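You operate a simulated robot arm through the tools that you are given. There is no shell and no other tool. Be economical: measure what you need, move in short steps, check, and stop when the job is done.

You run a simulated robot arm. Do the job below in one go: nothing can be reset, and whatever is moved stays where it is left.

## Task
Clamp the grey heel and brush glue on the middle of its top.
Fine: clamp it first and leave it clamped; brush back in its tub; lid on the glue pot after the gluing. A coat counts when it lies all over at full strength: go over it till it gets no stronger.

It is judged by the outcome, as a careful person would: the job done as asked, and still so three seconds after it is handed in. It fails if anything else is knocked over, pushed out of place, dropped, spilled or broken. Lids that push on must go on centred and level and be pressed home; caps that screw on are set level and turned clockwise until they are tight.

## Robot
A 7-joint arm with a two-finger parallel gripper, fixed in place. Base frame: the origin is at the foot of the arm, x ahead of it, y to its left, z up; the work surface is at about z = 0. Lengths are in m, angles in rad, forces in N, time in s.
With the tool pointing down near the work surface it reaches from about 0.22 to 0.58 m from the base axis. Its first joint turns from -1.152 to 1.152 rad. Payload 2.5 kg.
Tool frame: the origin (TCP) lies between the finger pads and is the grasp point; the fingertips stand 0.023 m ahead of it; z points along the fingers, y is the line along which they close. Largest opening 0.094 m; finger width 0.038, thickness 0.01; the body of the gripper, 0.054 by 0.096 m, starts 0.039 m behind the TCP.
Orientation is told as [roll, pitch, yaw] about the base's x, y, z axes, in that order, counted from this pose: with the fingers straight down and closing along the base's y, the tool's x points along the base's -x, its y along +y and its z along -z.

## Interface
- The arm moves only by the tool nudge_tool. Its argument "rows" is one flat list of numbers, 7 for each row, row after row: the shift along the tool's x, y, z in m, then the turn, a rotation vector about the tool's x, y, z in rad, then the opening, from 0 (shut) to 1 (fully open). In form: [tx, ty, tz, rx, ry, rz, fingers, tx, ty, tz, rx, ry, rz, fingers, ...]. A call has 1 to 8 rows; each row shifts and turns the commanded pose from where the row before left it, along the tool's axes as they then stand. Each row takes 0.2 s and may step no farther than 0.05 m and 0.15 rad from the row before; otherwise, or with a gripper value out of range, the whole call is refused. Where a pose cannot be reached the arm comes as near as it can. A force on the tool above 70 N (or 10 N above the force at the start of the call, whichever is more), or a blocked arm, ends the call early, and 0.2 s more pass. Each finger travels about 0.108 m/s and halts on what it meets, pressing with about 34 N; the grip force reading is that of the motor and also rises with nothing between the fingers. The clock runs only during rows and for 0.2 s after the last one: add rows that do not move to give the fingers time. It gives the time, the measured TCP pose, the force on the tool (base axes), the opening and the grip force at its end, in the units of the frame above (readings bear some noise), with the torque about the TCP (base axes, N m) and any sound that the robot's microphone picked up.
- Cameras (640 x 400 px; columns grow to the right, rows downward): "scene" is fixed at [0.1048, -0.3978, 0.5489]; the picture's right is [0.93, -0.38, 0.00], its down [-0.20, -0.49, -0.85] and it looks along [0.32, 0.79, -0.53] (base axes); focal length 262 px, centre (320, 200). "wrist" rides on the gripper at [0.086, 0.016, -0.075] in the tool frame; the picture's right is [-0.18, 0.98, 0.00], its down [-0.58, -0.11, -0.81] and it looks along [-0.79, -0.15, 0.59] (tool axes); focal length 243 px, centre (320, 200). There is no depth. A picture from a camera that has moved, and an enlarged one, comes with that camera's place and axes in the base frame and with its lens.
- snapshot(camera): a new picture of that camera. The clock stands still meanwhile.
- close_up(camera, box): a new picture of the part [left, top, right, bottom] of that camera's present view, enlarged. The clock stands still meanwhile.
- sign_off(): hands the job in; it is judged then, once.

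Go step by step. Nothing tells you positions but the pictures and the camera data: compare them with the known pose of the tool, close in by small moves and look again before you grip or let go. The budget is 120 turns and 76 pictures, counting those below and the enlarged ones. Unless the task says otherwise, let go and move clear before handing in, and close with one line.

The tools are called after "Call:" as name(argument=value, ...) on one line, values as JSON. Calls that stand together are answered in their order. nudge_tool: Moves the arm, as the interface text tells. Its arguments: {"type":"object","properties":{"rows":{"type":"array","items":{"type":"number"}}},"required":["rows"]} The other tools are called the same way: snapshot (camera) takes a picture; close_up (camera, box) takes an enlarged picture of a part of a camera's view; sign_off () hands the job in.

At the start:

```text
time: 0.0
ee_pos: [0.3347, 0.1726, 0.3716]
orientation: [0.001, -0.001, 0.001]
force: [0.0, 0.5, -0.1]
moment: [0.02, 0.0, 0.0]
finger_gap: 0.0941
grasp_force: 0.0
```

scene: 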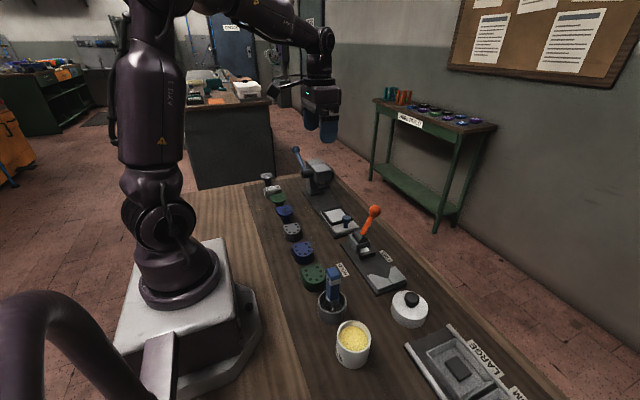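
wrist: 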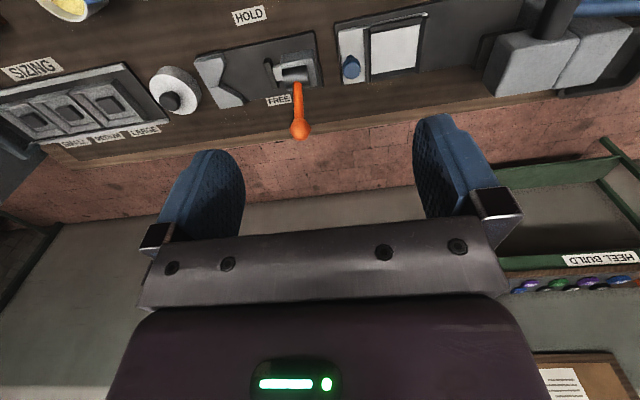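

I see a row of heels, a toggle clamp with an orange lever (HOLD / FREE), a glue tub with a brush, a yellow pot and a white lid. I'll enlarge the scene to identify the parts.

Call:
close_up(camera="scene", box=[240, 140, 440, 265])

Call:
close_up(camera="scene", box=[280, 250, 520, 400])

Call:
close_up(camera="wrist", box=[140, 0, 440, 188])

```text
3.20 times, centred on (340, 202) of scene
camera zoom: at [0.1048, -0.3978, 0.5489], right [0.93, -0.38, 0.0], down [-0.2, -0.49, -0.85], along [0.32, 0.79, -0.53], focal length 840 px, centre (256, 192)
```

zoom: 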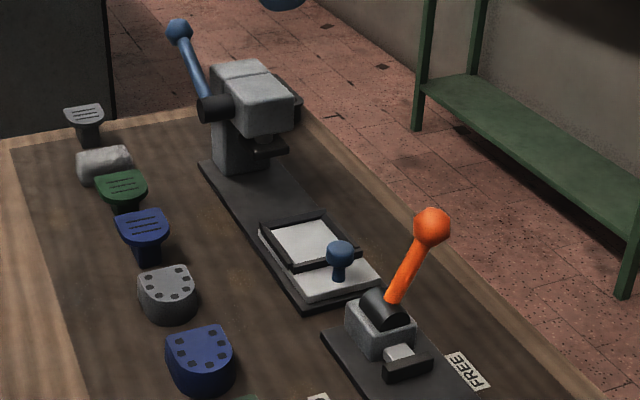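

```text
2.67 times, centred on (400, 325) of scene
camera zoom: at [0.1048, -0.3978, 0.5489], right [0.93, -0.38, 0.0], down [-0.2, -0.49, -0.85], along [0.32, 0.79, -0.53], focal length 700 px, centre (107, -133)
```

zoom: 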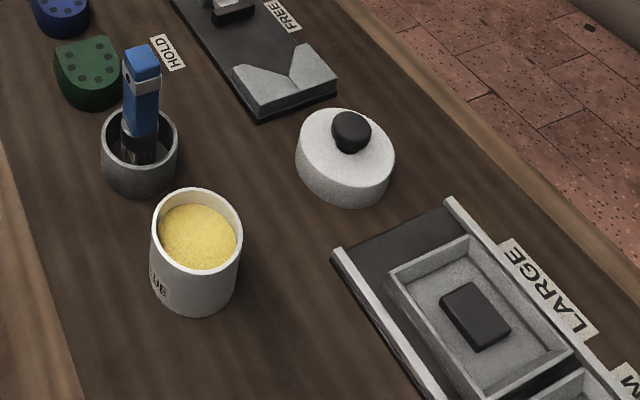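

```text
2.13 times, centred on (290, 94) of wrist
camera zoom: at [0.2491, 0.1903, 0.4456], right [0.18, 0.98, 0.0], down [0.58, -0.11, 0.81], along [0.79, -0.15, -0.59], focal length 516 px, centre (384, 426)
```

zoom: 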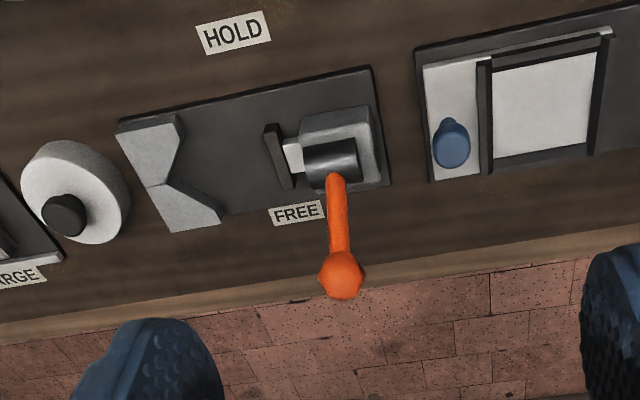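

The orange-lever clamp is the holding device, and there seem to be two grey candidates (a low block near y≈0.24 and a tall one near y≈0.6). I'll turn the wrist camera along the row for a better view.

Call:
nudge_tool(rows=[0.02, -0.04, 0, 0, 0, 0, 1, 0.02, -0.04, 0, 0, 0, 0, 1, 0, 0, 0, 0, 0, -0.15, 1, 0, 0, 0, 0, 0, -0.15, 1, 0, 0, 0, 0, 0, -0.15, 1, 0, 0, 0, 0, 0, -0.15, 1, 0, 0, 0, 0, 0, -0.15, 1, 0, 0, 0, 0, 0, -0.15, 1])

Call:
nudge_tool(rows=[0, 0, 0, 0, 0, -0.15, 1, 0, 0, 0, 0, 0, -0.15, 1, 0, 0, 0, 0, 0, -0.15, 1, 0, 0, 0, 0, 0, -0.15, 1, 0, 0, 0, 0, 0, -0.07, 1])

Call:
snapshot(camera="wrist")

```text
time: 1.8
ee_pos: [0.2943, 0.0946, 0.3725]
orientation: [0.001, 0.0, 0.903]
force: [0.3, -0.1, -1.4]
moment: [-0.01, 0.0, 0.02]
finger_gap: 0.0943
grasp_force: 0.1
```

```text
time: 3.0
ee_pos: [0.2946, 0.094, 0.3728]
orientation: [0.002, -0.001, 1.571]
force: [-1.2, -0.7, -0.6]
moment: [0.01, 0.0, -0.01]
finger_gap: 0.0939
grasp_force: 0.1
```

```text
70 pictures are left
camera wrist: at [0.28, 0.0079, 0.4459], right [-0.98, 0.18, 0.0], down [0.11, 0.58, 0.81], along [0.15, 0.79, -0.59], focal length 243 px, centre (320, 200)
```

wrist: 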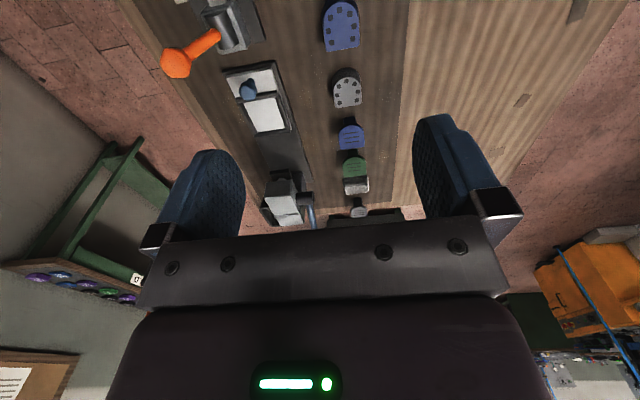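

Call:
close_up(camera="wrist", box=[210, 0, 450, 150])

Call:
close_up(camera="wrist", box=[310, 110, 410, 225])

```text
2.67 times, centred on (330, 75) of wrist
camera zoom: at [0.28, 0.0079, 0.4459], right [-0.98, 0.18, 0.0], down [0.11, 0.58, 0.81], along [0.15, 0.79, -0.59], focal length 647 px, centre (293, 533)
```

zoom: 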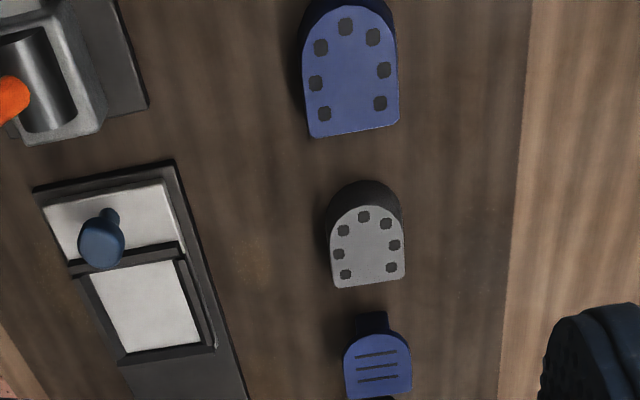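

```text
3.48 times, centred on (360, 168) of wrist
camera zoom: at [0.28, 0.0079, 0.4459], right [-0.98, 0.18, 0.0], down [0.11, 0.58, 0.81], along [0.15, 0.79, -0.59], focal length 844 px, centre (181, 313)
```

zoom: 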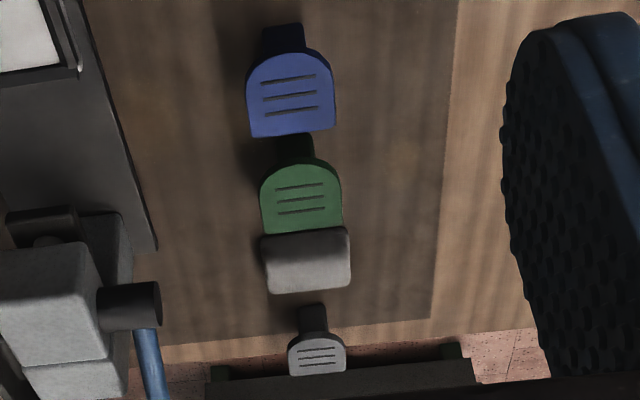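

Two shape families are present: D-blocks with nail dots and stemmed ones with slots. The shelf and pinboard may show what "heel" means here, so I'll look at those.

Call:
close_up(camera="scene", box=[365, 80, 505, 140])

Call:
close_up(camera="scene", box=[440, 0, 640, 110])

Call:
close_up(camera="scene", box=[250, 165, 330, 270])

```text
4.57 times, centred on (435, 110) of scene
camera zoom: at [0.1048, -0.3978, 0.5489], right [0.93, -0.38, 0.0], down [-0.2, -0.49, -0.85], along [0.32, 0.79, -0.53], focal length 1199 px, centre (-206, 611)
```

zoom: 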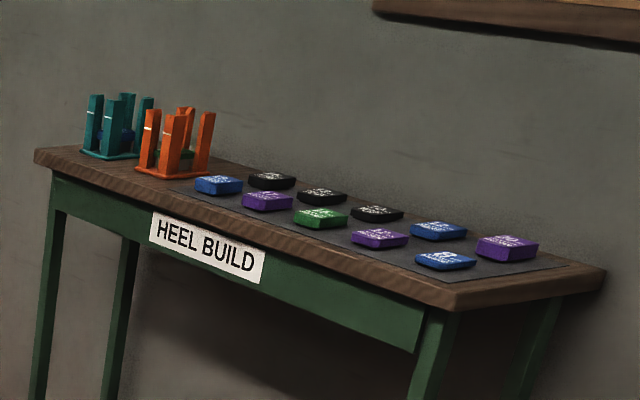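

```text
3.20 times, centred on (540, 55) of scene
camera zoom: at [0.1048, -0.3978, 0.5489], right [0.93, -0.38, 0.0], down [-0.2, -0.49, -0.85], along [0.32, 0.79, -0.53], focal length 840 px, centre (-384, 664)
```

zoom: 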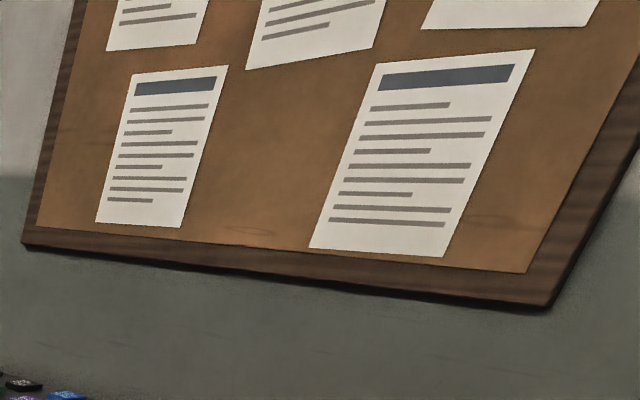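

```text
3.81 times, centred on (290, 218) of scene
camera zoom: at [0.1048, -0.3978, 0.5489], right [0.93, -0.38, 0.0], down [-0.2, -0.49, -0.85], along [0.32, 0.79, -0.53], focal length 1000 px, centre (434, 133)
```

zoom: 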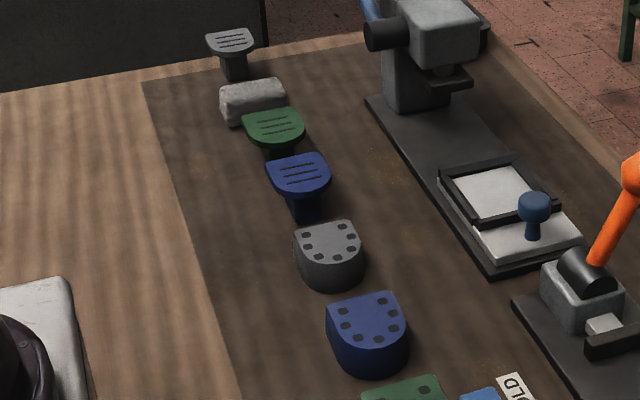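

The grey heel is the D-block, centre about (0.274, 0.251), nose toward −y, about 50 mm wide and 57 mm long. Next I'll look at the clamp from above for its geometry.

Call:
nudge_tool(rows=[0.04, -0.024, 0, 0, 0, 0, 1, 0.04, -0.024, 0, 0, 0, 0, 1, 0.04, -0.024, 0, 0, 0, 0, 1, 0.04, -0.024, 0, 0, 0, 0, 1, 0.04, -0.024, 0, 0, 0, 0, 1])

Call:
snapshot(camera="wrist")

Call:
close_up(camera="wrist", box=[230, 0, 430, 125])

```text
time: 4.2
ee_pos: [0.4155, -0.1058, 0.372]
orientation: [0.002, 0.0, 1.571]
force: [0.3, -0.3, 0.0]
moment: [0.02, 0.0, 0.02]
finger_gap: 0.0939
grasp_force: 0.1
```

```text
64 pictures are left
camera wrist: at [0.4007, -0.1908, 0.446], right [-0.98, 0.18, 0.0], down [0.11, 0.58, 0.81], along [0.15, 0.79, -0.59], focal length 243 px, centre (320, 200)
```

wrist: 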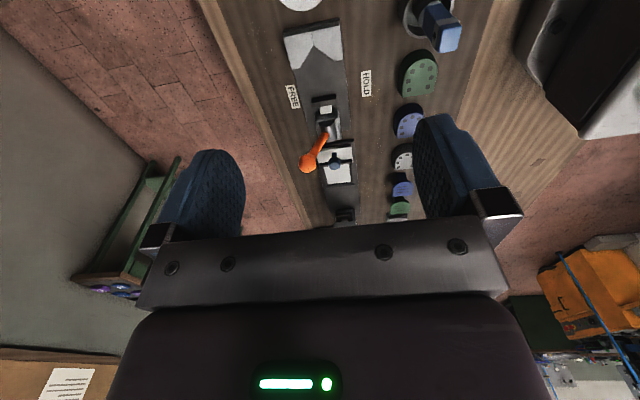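

```text
3.20 times, centred on (330, 62) of wrist
camera zoom: at [0.4007, -0.1908, 0.446], right [-0.98, 0.18, 0.0], down [0.11, 0.58, 0.81], along [0.15, 0.79, -0.59], focal length 776 px, centre (288, 640)
```

zoom: 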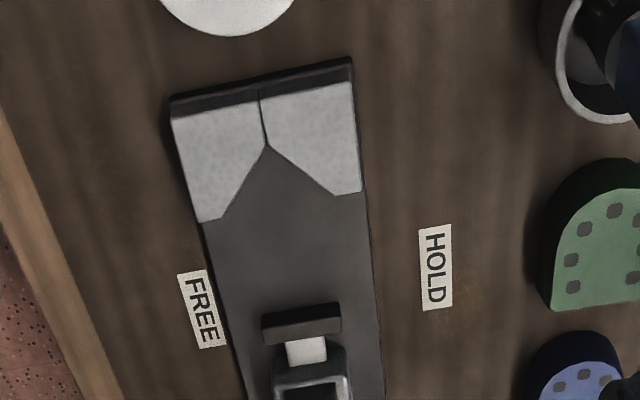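

The clamp's V opens toward +y (apex ≈ (0.442, −0.033), mouth at y≈−0.005), with the jaw at y≈0.05, so the heel can be carried straight there without turning. I'll move over the heel, gripping a bit toward its flat back so the fingers clear the V.

Call:
nudge_tool(rows=[-0.0462, 0.0177, 0, 0, 0, 0, 1, -0.0462, 0.0177, 0, 0, 0, 0, 1, -0.0462, 0.0177, 0, 0, 0, 0, 1, -0.0462, 0.0177, 0, 0, 0, 0, 1, -0.0462, 0.0177, 0, 0, 0, 0, 1, -0.0462, 0.0177, 0, 0, 0, 0, 1, -0.0462, 0.0177, 0, 0, 0, 0, 1, -0.0462, 0.0177, 0, 0, 0, 0, 1])

Call:
nudge_tool(rows=[0, 0, 0.05, 0, 0, 0, 1, 0, 0, 0.05, 0, 0, 0, 1, 0, 0, 0.05, 0, 0, 0, 1, 0, 0, 0.05, 0, 0, 0, 1, 0, 0, 0.05, 0, 0, 0, 1])

Call:
snapshot(camera="wrist")

Call:
close_up(camera="scene", box=[240, 140, 360, 260])

```text
time: 6.0
ee_pos: [0.2738, 0.2635, 0.3718]
orientation: [0.0, 0.0, 1.569]
force: [0.5, 0.2, -0.7]
moment: [0.0, 0.01, 0.01]
finger_gap: 0.094
grasp_force: 0.1
```

```text
time: 7.2
ee_pos: [0.2725, 0.2645, 0.1236]
orientation: [0.0, -0.003, 1.57]
force: [0.3, 0.5, 0.2]
moment: [-0.01, 0.0, -0.01]
finger_gap: 0.0941
grasp_force: 0.0
```

```text
62 pictures are left
camera wrist: at [0.2577, 0.1788, 0.1967], right [-0.98, 0.18, 0.0], down [0.11, 0.58, 0.81], along [0.15, 0.79, -0.59], focal length 243 px, centre (320, 200)
```

wrist: 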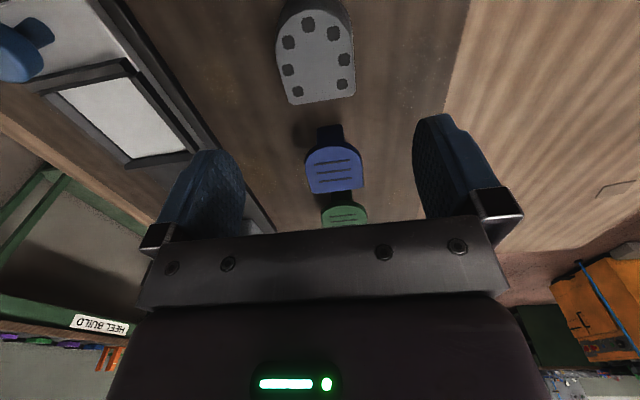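

```text
3.33 times, centred on (300, 200) of scene
camera zoom: at [0.1048, -0.3978, 0.5489], right [0.93, -0.38, 0.0], down [-0.2, -0.49, -0.85], along [0.32, 0.79, -0.53], focal length 875 px, centre (387, 200)
```

zoom: 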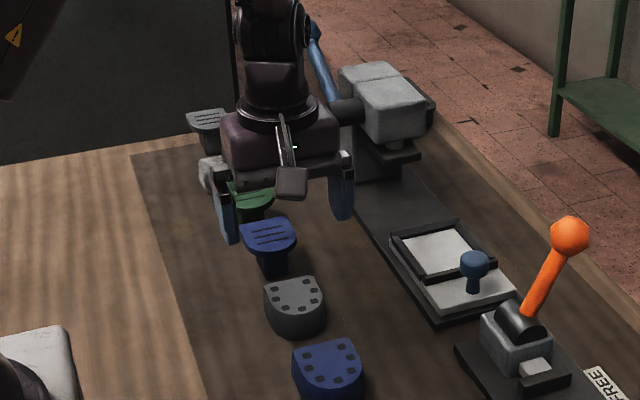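

The heel lies at x≈0.274, y from 0.223 to 0.278; the gripper straddles it and clears the blue piece behind. I'll go down and grip.

Call:
nudge_tool(rows=[0, -0.001, 0.045, 0, 0, 0, 1, 0, 0, 0.03, 0, 0, 0, 1, 0, 0, 0.014, 0, 0, 0, 1, 0, 0, 0, 0, 0, 0, 1])

Call:
snapshot(camera="wrist")

```text
time: 8.2
ee_pos: [0.2748, 0.2627, 0.0325]
orientation: [-0.001, -0.001, 1.569]
force: [0.8, 0.5, -0.3]
moment: [0.03, 0.02, 0.02]
finger_gap: 0.0941
grasp_force: 0.1
```

```text
60 pictures are left
camera wrist: at [0.2595, 0.1776, 0.1067], right [-0.98, 0.18, 0.0], down [0.11, 0.58, 0.81], along [0.15, 0.79, -0.59], focal length 243 px, centre (320, 200)
```

wrist: 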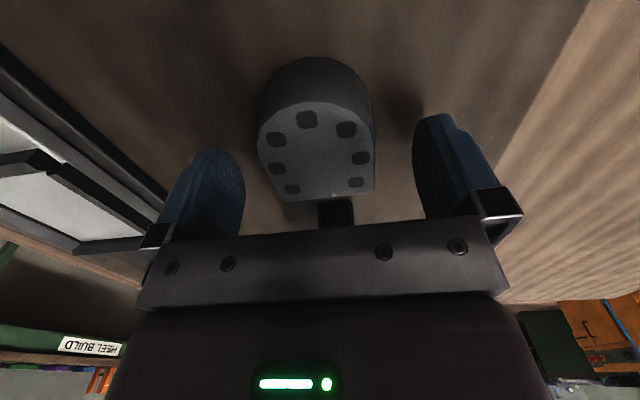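

The fingers straddle the heel, which is about 31 mm tall. Closing now.

Call:
nudge_tool(rows=[0, 0, 0, 0, 0, 0, 0, 0, 0, 0, 0, 0, 0, 0, 0, 0, 0, 0, 0, 0, 0, 0, 0, 0, 0, 0, 0, 0])

Call:
nudge_tool(rows=[0, 0, -0.03, 0, 0, 0, 0, 0, 0, -0.05, 0, 0, 0, 0, 0, 0, -0.05, 0, 0, 0, 0, 0, 0, 0, 0, 0, 0, 0])

Call:
snapshot(camera="wrist")

```text
time: 9.2
ee_pos: [0.2748, 0.2648, 0.033]
orientation: [0.0, -0.002, 1.572]
force: [1.0, 0.5, 0.7]
moment: [0.03, -0.01, 0.02]
finger_gap: 0.052
grasp_force: 34.1
```

```text
time: 10.2
ee_pos: [0.2727, 0.2651, 0.1644]
orientation: [0.001, -0.001, 1.569]
force: [-1.0, 0.4, -0.3]
moment: [0.02, 0.03, -0.01]
finger_gap: 0.0001
grasp_force: 34.3
```

```text
59 pictures are left
camera wrist: at [0.2593, 0.1785, 0.2379], right [-0.98, 0.18, 0.0], down [0.11, 0.58, 0.81], along [0.15, 0.79, -0.59], focal length 243 px, centre (320, 200)
```

wrist: 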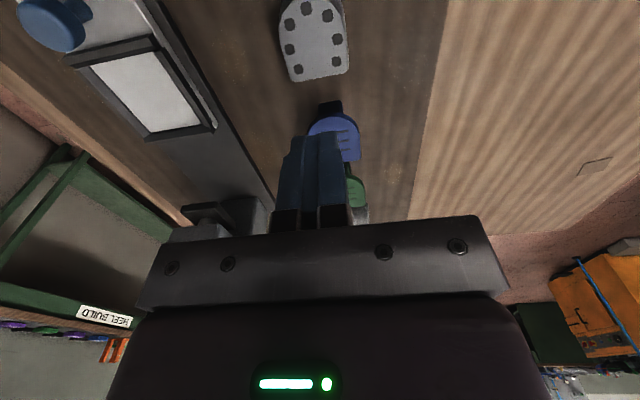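

The heel slipped out of the grip and still stands, shifted about 3 mm in +x. I'll grip lower and more centred, and lift slowly.

Call:
nudge_tool(rows=[0, 0, 0, 0, 0, 0, 1, 0, 0, 0, 0, 0, 0, 1, 0.005, -0.0045, 0.0, 0, 0, 0, 1, 0, 0, 0.05, 0, 0, 0, 1, 0, 0, 0.05, 0, 0, 0, 1, 0, 0, 0.03, 0, 0, 0, 1, 0, 0, 0.008, 0, 0, 0, 1])

Call:
snapshot(camera="wrist")

```text
time: 11.8
ee_pos: [0.2795, 0.2585, 0.0232]
orientation: [0.0, 0.002, 1.57]
force: [-0.4, 0.1, -0.4]
moment: [-0.02, -0.04, 0.01]
finger_gap: 0.0939
grasp_force: 0.0
```

```text
58 pictures are left
camera wrist: at [0.2637, 0.1722, 0.0973], right [-0.98, 0.18, 0.0], down [0.11, 0.58, 0.81], along [0.15, 0.79, -0.59], focal length 243 px, centre (320, 200)
```

wrist: 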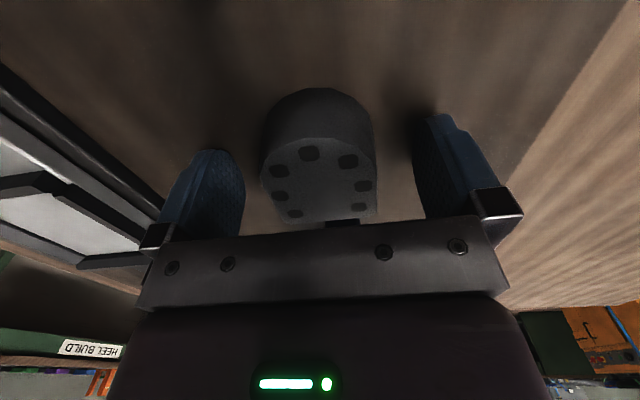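

Call:
nudge_tool(rows=[0, 0, 0, 0, 0, 0, 0, 0, 0, 0, 0, 0, 0, 0, 0, 0, 0, 0, 0, 0, 0, 0, 0, 0, 0, 0, 0, 0, 0, 0, 0, 0, 0, 0, 0])

Call:
nudge_tool(rows=[0, 0, -0.002, 0, 0, 0, 0, 0, 0, -0.003, 0, 0, 0, 0, 0, 0, -0.004, 0, 0, 0, 0])

Call:
snapshot(camera="wrist")

```text
time: 13.0
ee_pos: [0.2777, 0.2589, 0.0231]
orientation: [0.001, 0.0, 1.57]
force: [0.9, -0.1, 0.8]
moment: [0.02, -0.01, 0.0]
finger_gap: 0.0527
grasp_force: 33.2
```

```text
time: 13.8
ee_pos: [0.2792, 0.2591, 0.0324]
orientation: [0.002, 0.0, 1.568]
force: [-0.5, -0.8, -0.5]
moment: [-0.04, -0.01, -0.01]
finger_gap: 0.0527
grasp_force: 34.4
```

```text
57 pictures are left
camera wrist: at [0.264, 0.1726, 0.1069], right [-0.98, 0.18, 0.0], down [0.11, 0.58, 0.81], along [0.15, 0.79, -0.59], focal length 243 px, centre (320, 200)
```

wrist: 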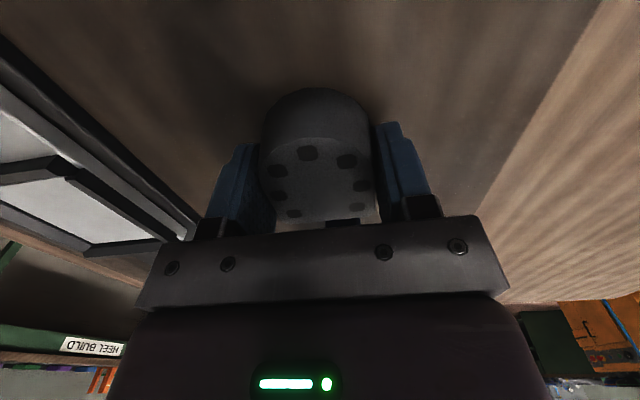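

The heel stayed put in the view as the arm rose, so it is held now. I'll lift further, gently.

Call:
nudge_tool(rows=[0, 0, -0.008, 0, 0, 0, 0, 0, 0, -0.012, 0, 0, 0, 0, 0, 0, -0.015, 0, 0, 0, 0, 0, 0, -0.015, 0, 0, 0, 0, 0, 0, -0.015, 0, 0, 0, 0, 0, 0, -0.015, 0, 0, 0, 0, 0, 0, -0.015, 0, 0, 0, 0, 0, 0, -0.008, 0, 0, 0, 0])

Call:
snapshot(camera="wrist")

```text
time: 15.6
ee_pos: [0.2789, 0.2585, 0.1369]
orientation: [0.0, 0.001, 1.57]
force: [0.3, 0.6, 0.0]
moment: [0.02, 0.0, -0.01]
finger_gap: 0.0528
grasp_force: 33.9
```

```text
56 pictures are left
camera wrist: at [0.264, 0.1725, 0.211], right [-0.98, 0.18, 0.0], down [0.11, 0.58, 0.81], along [0.15, 0.79, -0.59], focal length 243 px, centre (320, 200)
```

wrist: 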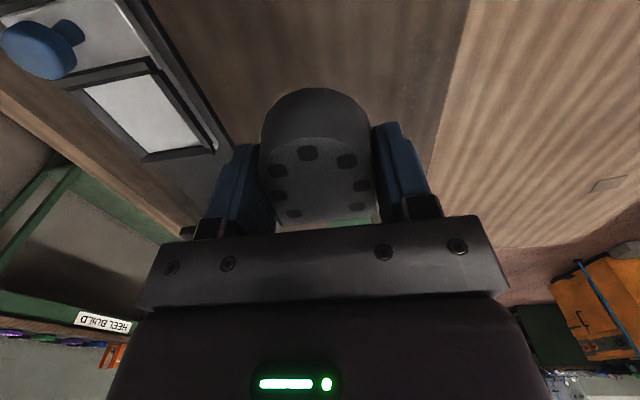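

Firm hold. I'll raise and carry it over the clamp, staying above the lever and brush.

Call:
nudge_tool(rows=[0, 0, -0.015, 0, 0, 0, 0, 0, 0, -0.025, 0, 0, 0, 0, 0, 0, -0.03, 0, 0, 0, 0, 0, 0, -0.02, 0, 0, 0, 0, 0.015, -0.01, 0, 0, 0, 0, 0, 0.025, -0.017, 0, 0, 0, 0, 0, 0.025, -0.017, 0, 0, 0, 0, 0, 0.025, -0.017, 0, 0, 0, 0, 0])

Call:
nudge_tool(rows=[0.025, -0.017, 0, 0, 0, 0, 0, 0.025, -0.017, 0, 0, 0, 0, 0, 0.025, -0.017, 0, 0, 0, 0, 0, 0.025, -0.017, 0, 0, 0, 0, 0, 0.025, -0.017, 0, 0, 0, 0, 0, 0.0255, -0.0165, 0, 0, 0, 0, 0])

Call:
snapshot(camera="wrist")

Call:
snapshot(camera="scene")

```text
time: 17.4
ee_pos: [0.3402, 0.17, 0.2286]
orientation: [0.001, 0.001, 1.57]
force: [-0.4, 0.5, -0.9]
moment: [0.0, 0.0, -0.04]
finger_gap: 0.0528
grasp_force: 34.3
```

```text
time: 18.8
ee_pos: [0.4415, 0.0171, 0.2265]
orientation: [0.001, 0.0, 1.571]
force: [-0.3, 0.3, -1.3]
moment: [-0.02, 0.01, 0.02]
finger_gap: 0.0529
grasp_force: 34.6
```

```text
55 pictures are left
camera wrist: at [0.4263, -0.0692, 0.301], right [-0.98, 0.18, 0.0], down [0.11, 0.58, 0.81], along [0.15, 0.79, -0.59], focal length 243 px, centre (320, 200)
```

wrist: 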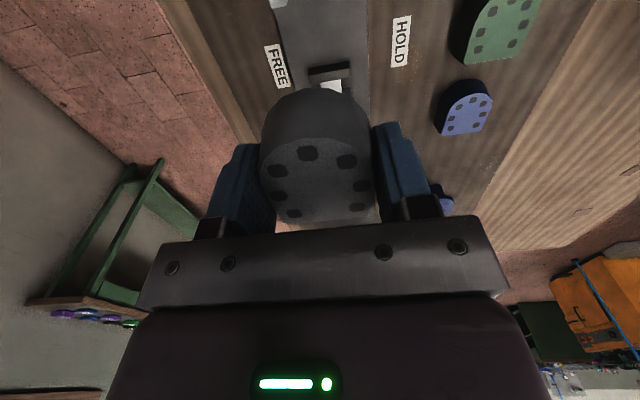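

```text
54 pictures are left
```

scene: 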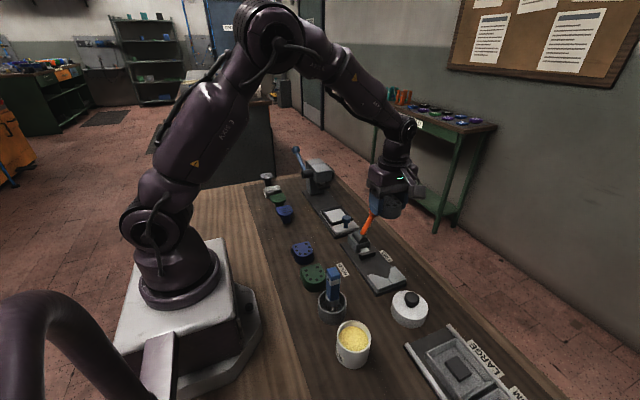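

The heel hangs right over the clamp (jaw face ≈ y 0.056, lever ball ≈ (0.478, 0.115, 0.129) well behind). Lowering to just above the plate.

Call:
nudge_tool(rows=[-0.002, 0, 0.02, 0, 0, 0, 0, 0, 0, 0.035, 0, 0, 0, 0, 0, 0, 0.035, 0, 0, 0, 0, 0, 0, 0.035, 0, 0, 0, 0, 0, 0, 0.025, 0, 0, 0, 0, 0, 0, 0.017, 0, 0, 0, 0, 0, 0, 0, 0, 0, 0, 0])

Call:
snapshot(camera="wrist")

Call:
close_up(camera="scene", box=[320, 180, 460, 310])

```text
time: 20.4
ee_pos: [0.4403, 0.019, 0.0608]
orientation: [0.002, 0.001, 1.571]
force: [0.0, -0.2, 0.3]
moment: [0.0, 0.02, 0.03]
finger_gap: 0.0526
grasp_force: 33.9
```

```text
53 pictures are left
camera wrist: at [0.4259, -0.0663, 0.1349], right [-0.98, 0.18, 0.0], down [0.11, 0.58, 0.81], along [0.15, 0.79, -0.59], focal length 243 px, centre (320, 200)
```

wrist: 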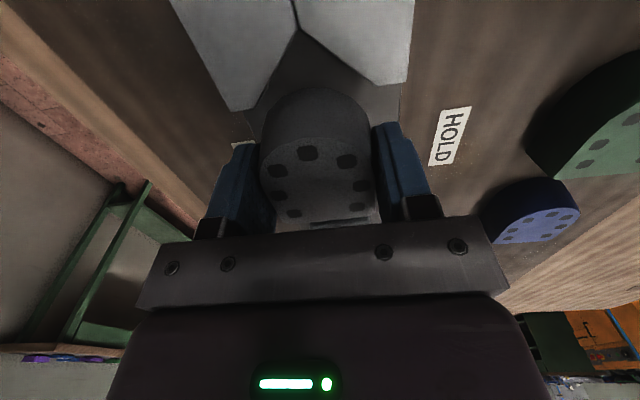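

```text
3.08 times, centred on (390, 245) of scene
camera zoom: at [0.1048, -0.3978, 0.5489], right [0.93, -0.38, 0.0], down [-0.2, -0.49, -0.85], along [0.32, 0.79, -0.53], focal length 807 px, centre (105, 62)
```

zoom: 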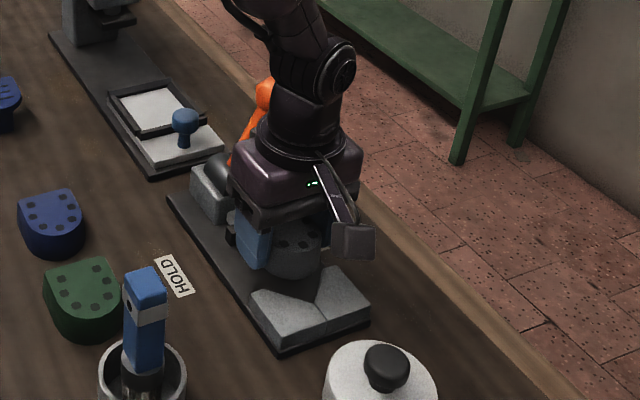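

Alignment looks good; the V tips are at y≈−0.005 and the finger fronts about 5 mm behind. I'll shift 2 mm each way and lower gently to contact.

Call:
nudge_tool(rows=[-0.002, -0.002, 0.012, 0, 0, 0, 0, 0, 0, 0.008, 0, 0, 0, 0, 0, 0, 0.003, 0, 0, 0, 0, 0, 0, 0, 0, 0, 0, 0])

Call:
nudge_tool(rows=[0, 0, 0.002, 0, 0, 0, 0, 0, 0, 0.002, 0, 0, 0, 0])

```text
time: 21.4
ee_pos: [0.4426, 0.0231, 0.0371]
orientation: [0.001, -0.001, 1.571]
force: [0.3, -0.8, -0.6]
moment: [-0.01, 0.0, 0.03]
finger_gap: 0.053
grasp_force: 33.9
```

```text
time: 22.0
ee_pos: [0.4428, 0.0231, 0.0337]
orientation: [-0.002, 0.001, 1.571]
force: [-2.9, -1.0, 7.1]
moment: [0.05, 0.23, 0.04]
finger_gap: 0.0527
grasp_force: 33.4
```

Contact at about z 0.034. I'll slide it 4 mm toward the V, then let go and rise.

Call:
nudge_tool(rows=[0.002, 0, 0, 0, 0, 0, 0, 0.002, 0, 0, 0, 0, 0, 0, 0, 0, 0, 0, 0, 0, 0])

Call:
nudge_tool(rows=[0, 0, 0, 0, 0, 0, 0.75, 0, 0, 0, 0, 0, 0, 0.75, 0, 0, 0, 0, 0, 0, 0.75, 0, 0, -0.03, 0, 0, 0, 0.75, 0, 0, -0.05, 0, 0, 0, 0.75, 0, 0, -0.05, 0, 0, 0, 0.75, 0, 0, -0.05, 0, 0, 0, 0.75])

Call:
snapshot(camera="wrist")

Call:
close_up(camera="scene", box=[320, 180, 460, 310])

```text
time: 22.8
ee_pos: [0.4431, 0.018, 0.034]
orientation: [-0.003, -0.003, 1.571]
force: [1.8, 4.2, 12.5]
moment: [0.1, 0.22, -0.13]
finger_gap: 0.0531
grasp_force: 33.9
```

```text
time: 24.4
ee_pos: [0.442, 0.0184, 0.2147]
orientation: [0.002, 0.0, 1.569]
force: [-0.5, 0.5, -0.2]
moment: [0.0, -0.04, 0.01]
finger_gap: 0.0701
grasp_force: 0.1
```

```text
51 pictures are left
camera wrist: at [0.4278, -0.0679, 0.2876], right [-0.98, 0.18, 0.0], down [0.11, 0.58, 0.81], along [0.15, 0.79, -0.59], focal length 243 px, centre (320, 200)
```

wrist: 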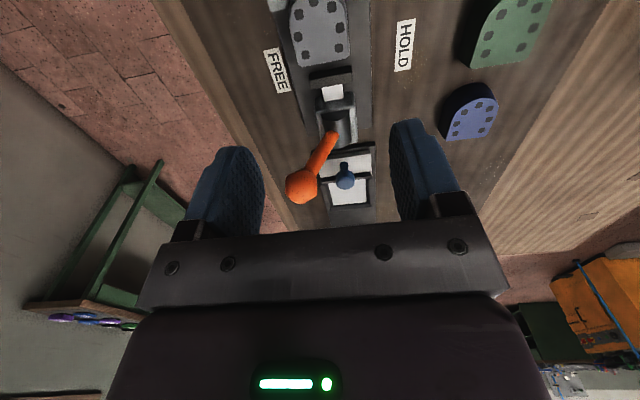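

```text
3.08 times, centred on (390, 245) of scene
camera zoom: at [0.1048, -0.3978, 0.5489], right [0.93, -0.38, 0.0], down [-0.2, -0.49, -0.85], along [0.32, 0.79, -0.53], focal length 807 px, centre (105, 62)
```

zoom: 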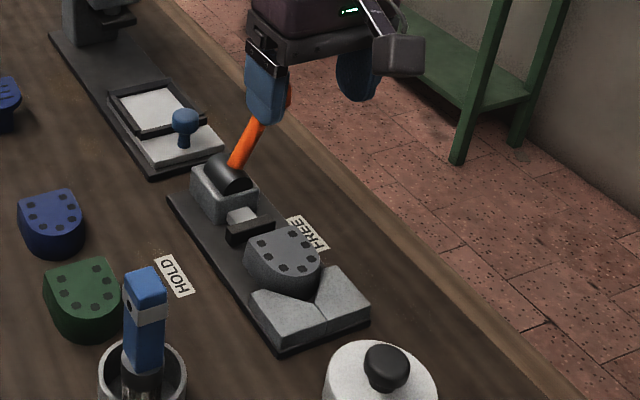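

The heel is nestled at the V with the jaw behind it. Next I'll shut the fingers, go to the +x side of the lever ball and swing it toward HOLD (−x).

Call:
nudge_tool(rows=[-0.033, -0.026, 0, 0, 0, 0, 0, -0.033, -0.026, 0, 0, 0, 0, 0, -0.031, -0.028, 0, 0, 0, 0, 0, 0, 0, 0, 0, 0, 0, 0])

Call:
snapshot(camera="wrist")

Call:
close_up(camera="scene", box=[320, 130, 460, 260])

```text
time: 25.4
ee_pos: [0.5226, 0.114, 0.2124]
orientation: [0.0, 0.0, 1.569]
force: [-0.1, 0.2, 0.1]
moment: [0.02, -0.02, 0.0]
finger_gap: 0.0001
grasp_force: 34.3
```

```text
49 pictures are left
camera wrist: at [0.5082, 0.0282, 0.2862], right [-0.98, 0.19, 0.0], down [0.11, 0.58, 0.81], along [0.15, 0.79, -0.59], focal length 243 px, centre (320, 200)
```

wrist: 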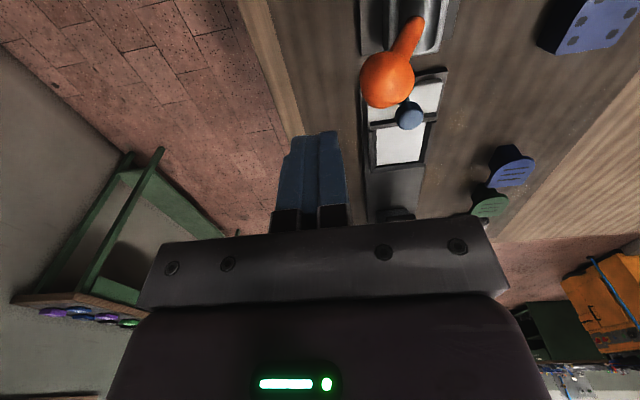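

```text
3.08 times, centred on (390, 195) of scene
camera zoom: at [0.1048, -0.3978, 0.5489], right [0.93, -0.38, 0.0], down [-0.2, -0.49, -0.85], along [0.32, 0.79, -0.53], focal length 807 px, centre (105, 215)
```

zoom: 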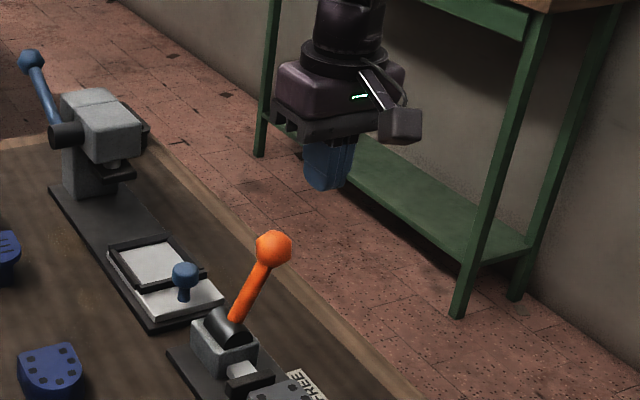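

Call:
nudge_tool(rows=[0, 0, 0.04, 0, 0, 0, 0, 0, 0, 0.038, 0, 0, 0, 0, 0, 0, 0, 0, 0, 0, 0, 0, 0.01, 0, 0, 0, 0, 0, 0, 0.01, 0, 0, 0, 0, 0, 0, 0.01, 0, 0, 0, 0, 0])

Call:
nudge_tool(rows=[0, 0.01, 0, 0, 0, 0, 0, 0, 0.01, 0, 0, 0, 0, 0, 0, 0.01, 0, 0, 0, 0, 0])

Call:
close_up(camera="scene", box=[320, 160, 460, 290])

```text
time: 26.8
ee_pos: [0.4923, 0.1166, 0.1342]
orientation: [-0.001, 0.001, 1.571]
force: [1.5, -0.4, 1.0]
moment: [-0.02, 0.02, -0.02]
finger_gap: 0.0
grasp_force: 34.2
```

```text
time: 27.6
ee_pos: [0.4617, 0.1154, 0.1346]
orientation: [0.0, -0.001, 1.572]
force: [1.2, -0.4, 0.3]
moment: [0.0, 0.03, -0.01]
finger_gap: 0.0
grasp_force: 34.0
```

```text
3.08 times, centred on (390, 225) of scene
camera zoom: at [0.1048, -0.3978, 0.5489], right [0.93, -0.38, 0.0], down [-0.2, -0.49, -0.85], along [0.32, 0.79, -0.53], focal length 807 px, centre (105, 123)
```

zoom: 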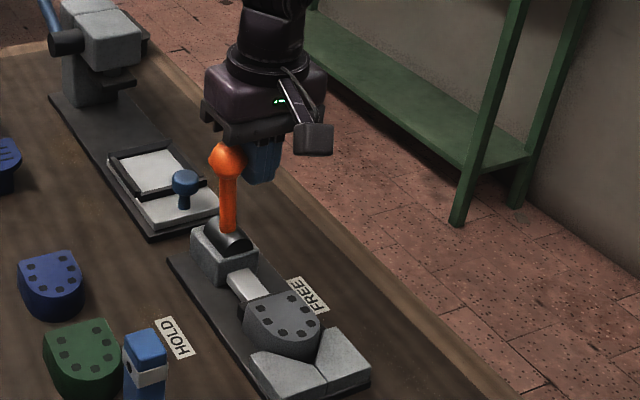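

The lever is swinging and the jaw advancing onto the heel. I'll keep pushing in small steps.

Call:
nudge_tool(rows=[0, 0.008, 0, 0, 0, 0, 0, 0, 0.008, 0, 0, 0, 0, 0, 0, 0.008, 0, 0, 0, 0, 0])

Call:
nudge_tool(rows=[0, 0.008, 0, 0, 0, 0, 0, 0, 0.008, 0, 0, 0, 0, 0])

Call:
close_up(camera="scene", box=[320, 160, 460, 290])

```text
time: 28.4
ee_pos: [0.4377, 0.1148, 0.1365]
orientation: [0.0, -0.001, 1.571]
force: [-0.2, -0.4, 0.4]
moment: [0.01, -0.01, -0.01]
finger_gap: 0.0
grasp_force: 34.1
```

```text
time: 29.0
ee_pos: [0.4295, 0.1152, 0.1379]
orientation: [-0.02, -0.004, 1.567]
force: [45.9, 1.4, -14.5]
moment: [-0.03, -0.26, -0.08]
finger_gap: 0.0
grasp_force: 34.5
```

```text
3.08 times, centred on (390, 225) of scene
camera zoom: at [0.1049, -0.3978, 0.5489], right [0.93, -0.38, 0.0], down [-0.2, -0.49, -0.85], along [0.32, 0.79, -0.53], focal length 807 px, centre (105, 123)
```

zoom: 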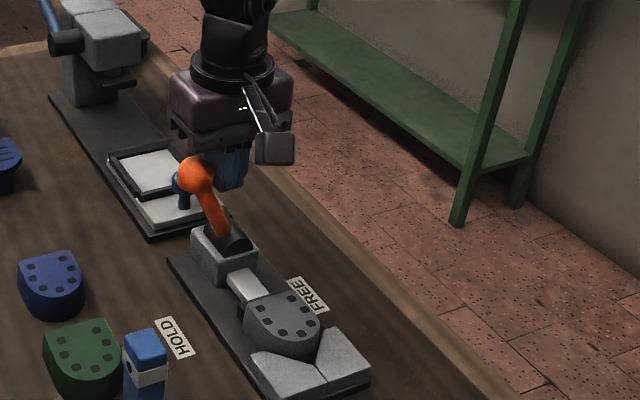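

Force has risen to 46 N with the lever about mirror-symmetric to its start; that may be the stop. One more small push to confirm, then I'll look.

Call:
nudge_tool(rows=[0, 0.004, 0, 0, 0, 0, 0, 0, 0, 0, 0, 0, 0, 0])

Call:
nudge_tool(rows=[0, -0.02, 0, 0, 0, 0, 0, 0, -0.03, 0, 0, 0, 0, 0, 0, 0, -0.04, 0, 0, 0, 0, 0, 0, -0.04, 0, 0, 0, 0])

Call:
close_up(camera="scene", box=[320, 160, 460, 290])

```text
time: 29.6
ee_pos: [0.4285, 0.1145, 0.1378]
orientation: [-0.033, -0.007, 1.565]
force: [62.6, -7.2, -10.9]
moment: [-0.05, -0.3, 0.03]
finger_gap: 0.0
grasp_force: 33.9
```

```text
time: 30.6
ee_pos: [0.4692, 0.1173, 0.2148]
orientation: [0.002, 0.001, 1.57]
force: [0.0, -0.1, -0.2]
moment: [0.01, 0.0, 0.04]
finger_gap: 0.0
grasp_force: 33.8
```

```text
3.08 times, centred on (390, 225) of scene
camera zoom: at [0.1048, -0.3978, 0.5489], right [0.93, -0.38, 0.0], down [-0.2, -0.49, -0.85], along [0.32, 0.79, -0.53], focal length 807 px, centre (105, 123)
```

zoom: 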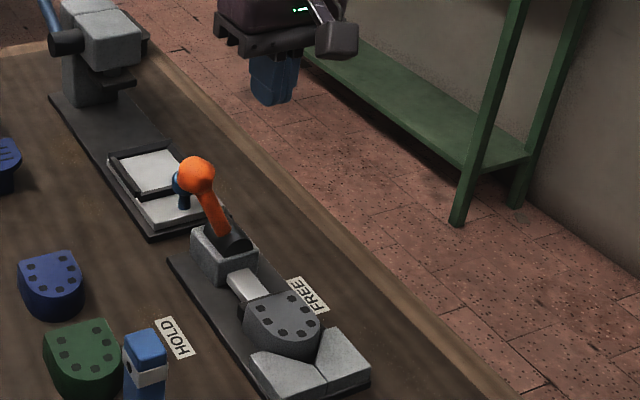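

The lever stays at HOLD and the jaw presses the heel into the V. Now I'll move to view the brush tub and glue pot.

Call:
nudge_tool(rows=[0.03, 0.015, -0.035, 0, 0, 0, 0, 0.03, 0.015, -0.035, 0, 0, 0, 0, 0.04, 0.024, -0.015, 0, 0, 0, 0, 0.04, 0.024, -0.015, 0, 0, 0, 0, 0.04, 0.024, -0.015, 0, 0, 0, 0, 0.04, 0.024, -0.015, 0, 0, 0, 0, 0.04, 0.024, -0.015, 0, 0, 0, 0, 0.04, 0.024, -0.01, 0, 0, 0, 0])

Call:
snapshot(camera="wrist")

Call:
close_up(camera="scene", box=[300, 250, 400, 380])

```text
time: 32.4
ee_pos: [0.2947, -0.184, 0.369]
orientation: [-0.001, -0.001, 1.571]
force: [0.0, -0.8, -0.5]
moment: [-0.03, -0.01, 0.0]
finger_gap: 0.0
grasp_force: 34.0
```

```text
44 pictures are left
camera wrist: at [0.2802, -0.2703, 0.442], right [-0.98, 0.18, 0.0], down [0.11, 0.58, 0.81], along [0.15, 0.79, -0.59], focal length 243 px, centre (320, 200)
```

wrist: 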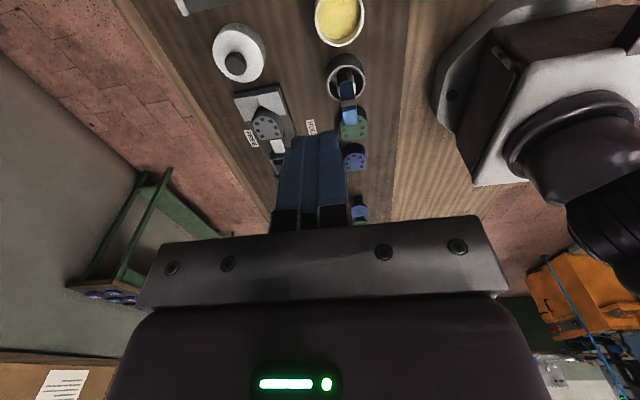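

```text
3.08 times, centred on (350, 315) of scene
camera zoom: at [0.1048, -0.3977, 0.5489], right [0.93, -0.38, 0.0], down [-0.2, -0.49, -0.85], along [0.32, 0.79, -0.53], focal length 807 px, centre (228, -154)
```

zoom: 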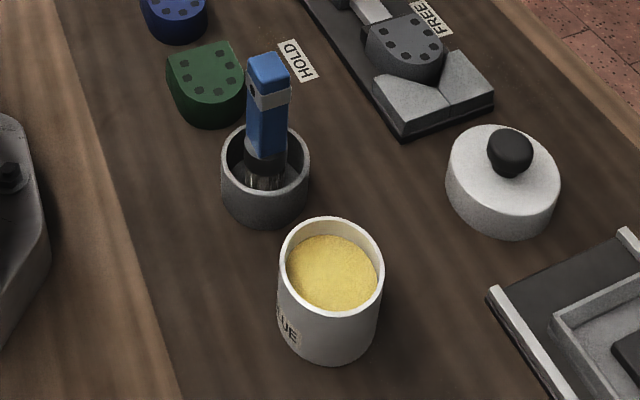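

Call:
close_up(camera="wrist", box=[200, 0, 400, 150])

```text
2.67 times, centred on (300, 75) of wrist
camera zoom: at [0.2802, -0.2703, 0.442], right [-0.98, 0.18, 0.0], down [0.11, 0.58, 0.81], along [0.15, 0.79, -0.59], focal length 647 px, centre (373, 533)
```

zoom: 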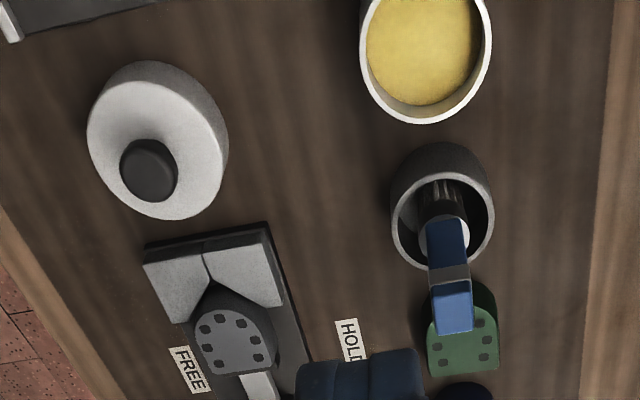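

The brush stands upright at about (0.277, −0.045), top at z≈0.127; tub rim about z 0.035. I'll open and move above it.

Call:
nudge_tool(rows=[-0.046, 0.006, 0, 0, 0, 0, 0.8, -0.046, 0.006, 0, 0, 0, 0, 0.8, -0.046, 0.006, 0.0, 0, 0, 0, 0.8, 0, 0, 0.05, 0, 0, 0, 0.8, 0, 0, 0.05, 0, 0, 0, 0.8, 0, 0, 0.05, 0, 0, 0, 0.8])

Call:
snapshot(camera="wrist")

Call:
close_up(camera="scene", box=[260, 200, 400, 340])

```text
time: 33.8
ee_pos: [0.2748, -0.0468, 0.2184]
orientation: [0.001, 0.001, 1.568]
force: [0.2, -0.7, -0.2]
moment: [-0.04, 0.0, 0.0]
finger_gap: 0.0753
grasp_force: 0.0
```

```text
41 pictures are left
camera wrist: at [0.2605, -0.1324, 0.292], right [-0.98, 0.18, 0.0], down [0.11, 0.58, 0.81], along [0.15, 0.79, -0.59], focal length 243 px, centre (320, 200)
```

wrist: 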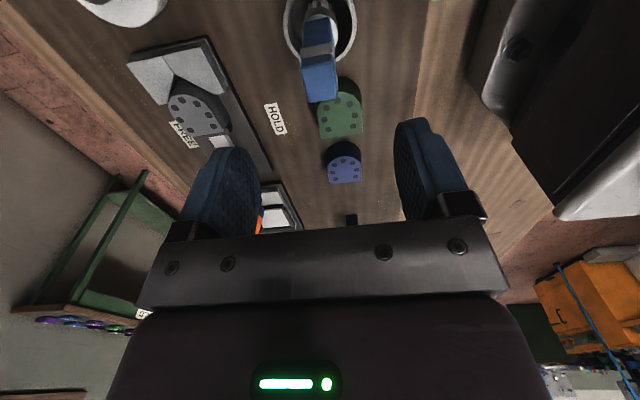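

```text
2.86 times, centred on (330, 270) of scene
camera zoom: at [0.1048, -0.3978, 0.5489], right [0.93, -0.38, 0.0], down [-0.2, -0.49, -0.85], along [0.32, 0.79, -0.53], focal length 750 px, centre (291, 0)
```

zoom: 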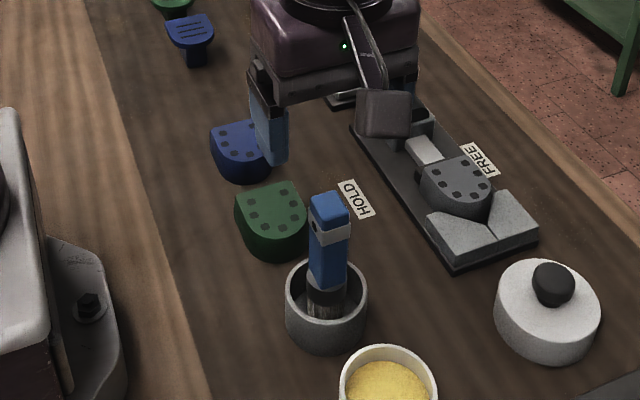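

Call:
nudge_tool(rows=[-0.004, -0.004, 0, 0, 0, 0, 0.8, 0, 0, 0.04, 0, 0, 0, 0.8, 0, 0, 0.04, 0, 0, 0, 0.8, 0, 0, 0.025, 0, 0, 0, 0.8, 0, 0, 0.015, 0, 0, 0, 0.8, 0, 0, 0, 0, 0, 0, 0.8])

Call:
snapshot(camera="wrist")

Call:
close_up(camera="scene", box=[260, 200, 400, 340])

```text
time: 35.2
ee_pos: [0.2802, -0.0426, 0.0976]
orientation: [0.0, -0.001, 1.571]
force: [0.6, 0.0, -0.5]
moment: [-0.04, 0.0, 0.03]
finger_gap: 0.0755
grasp_force: 0.0
```

```text
39 pictures are left
camera wrist: at [0.2636, -0.1286, 0.1726], right [-0.98, 0.18, 0.0], down [0.11, 0.58, 0.81], along [0.15, 0.79, -0.59], focal length 243 px, centre (320, 200)
```

wrist: 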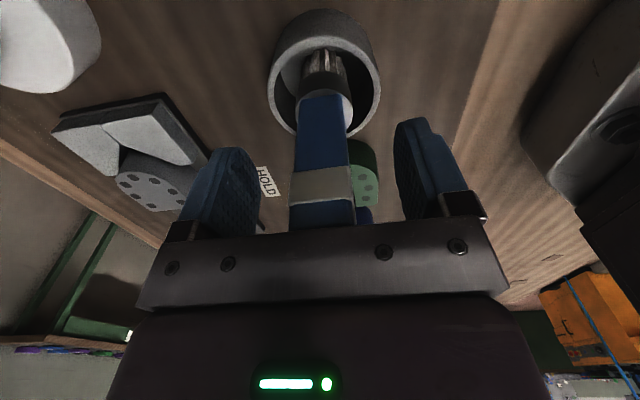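

```text
2.86 times, centred on (330, 270) of scene
camera zoom: at [0.1048, -0.3978, 0.5489], right [0.93, -0.38, 0.0], down [-0.2, -0.49, -0.85], along [0.32, 0.79, -0.53], focal length 750 px, centre (291, 0)
```

zoom: 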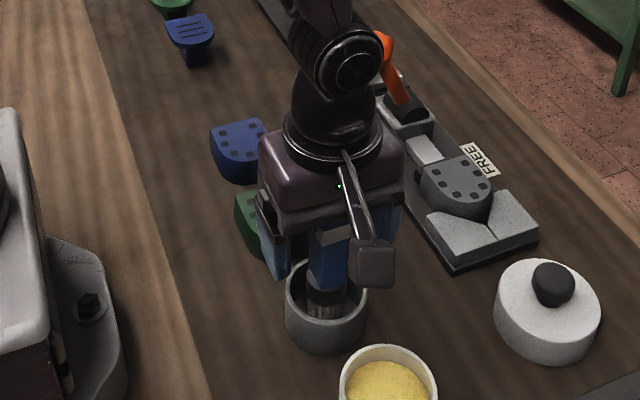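

The handle stands centred between the fingers. Closing and lifting gently.

Call:
nudge_tool(rows=[0, 0, 0, 0, 0, 0, 0, 0, 0, 0, 0, 0, 0, 0, 0, 0, 0, 0, 0, 0, 0, 0, 0, 0, 0, 0, 0, 0, 0, 0, -0.003, 0, 0, 0, 0, 0, 0, -0.005, 0, 0, 0, 0])

Call:
nudge_tool(rows=[0, 0, -0.01, 0, 0, 0, 0, 0, 0, -0.015, 0, 0, 0, 0, 0, 0, -0.02, 0, 0, 0, 0, 0, 0, -0.02, 0, 0, 0, 0, 0, 0, -0.02, 0, 0, 0, 0, 0, 0, -0.02, 0, 0, 0, 0, 0, 0, -0.01, 0, 0, 0, 0])

Call:
snapshot(camera="wrist")

Call:
close_up(camera="scene", box=[260, 200, 400, 340])

```text
time: 36.6
ee_pos: [0.2801, -0.0424, 0.1076]
orientation: [0.0, 0.0, 1.57]
force: [-0.3, -0.5, 0.8]
moment: [0.01, -0.02, 0.0]
finger_gap: 0.0273
grasp_force: 34.3
```

```text
time: 38.2
ee_pos: [0.2804, -0.0426, 0.2226]
orientation: [0.001, 0.0, 1.569]
force: [0.5, 0.1, -1.0]
moment: [0.04, 0.01, 0.01]
finger_gap: 0.0275
grasp_force: 33.5
```

```text
37 pictures are left
camera wrist: at [0.2659, -0.1284, 0.2964], right [-0.98, 0.18, 0.0], down [0.11, 0.58, 0.81], along [0.15, 0.79, -0.59], focal length 243 px, centre (320, 200)
```

wrist: 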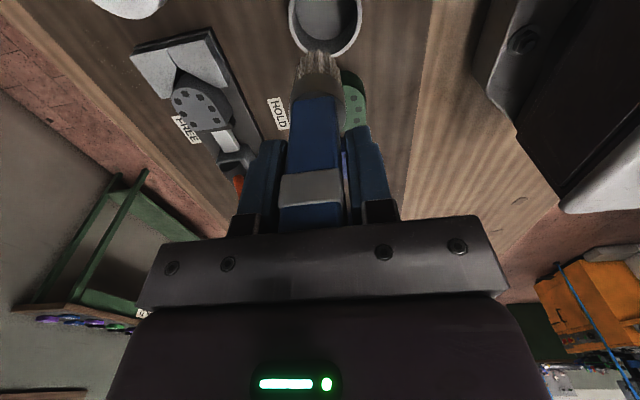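

```text
2.86 times, centred on (330, 270) of scene
camera zoom: at [0.1048, -0.3978, 0.5489], right [0.93, -0.38, 0.0], down [-0.2, -0.49, -0.85], along [0.32, 0.79, -0.53], focal length 750 px, centre (291, 0)
```

zoom: 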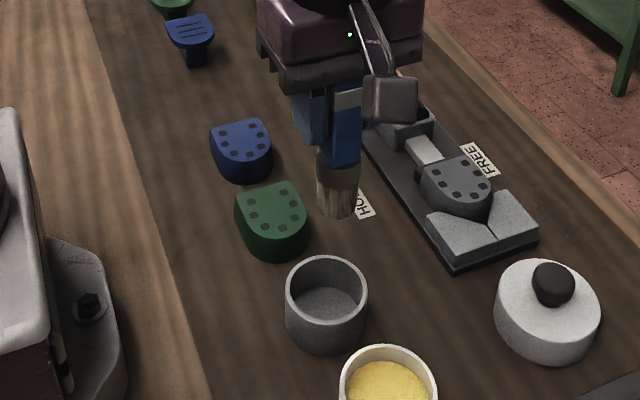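

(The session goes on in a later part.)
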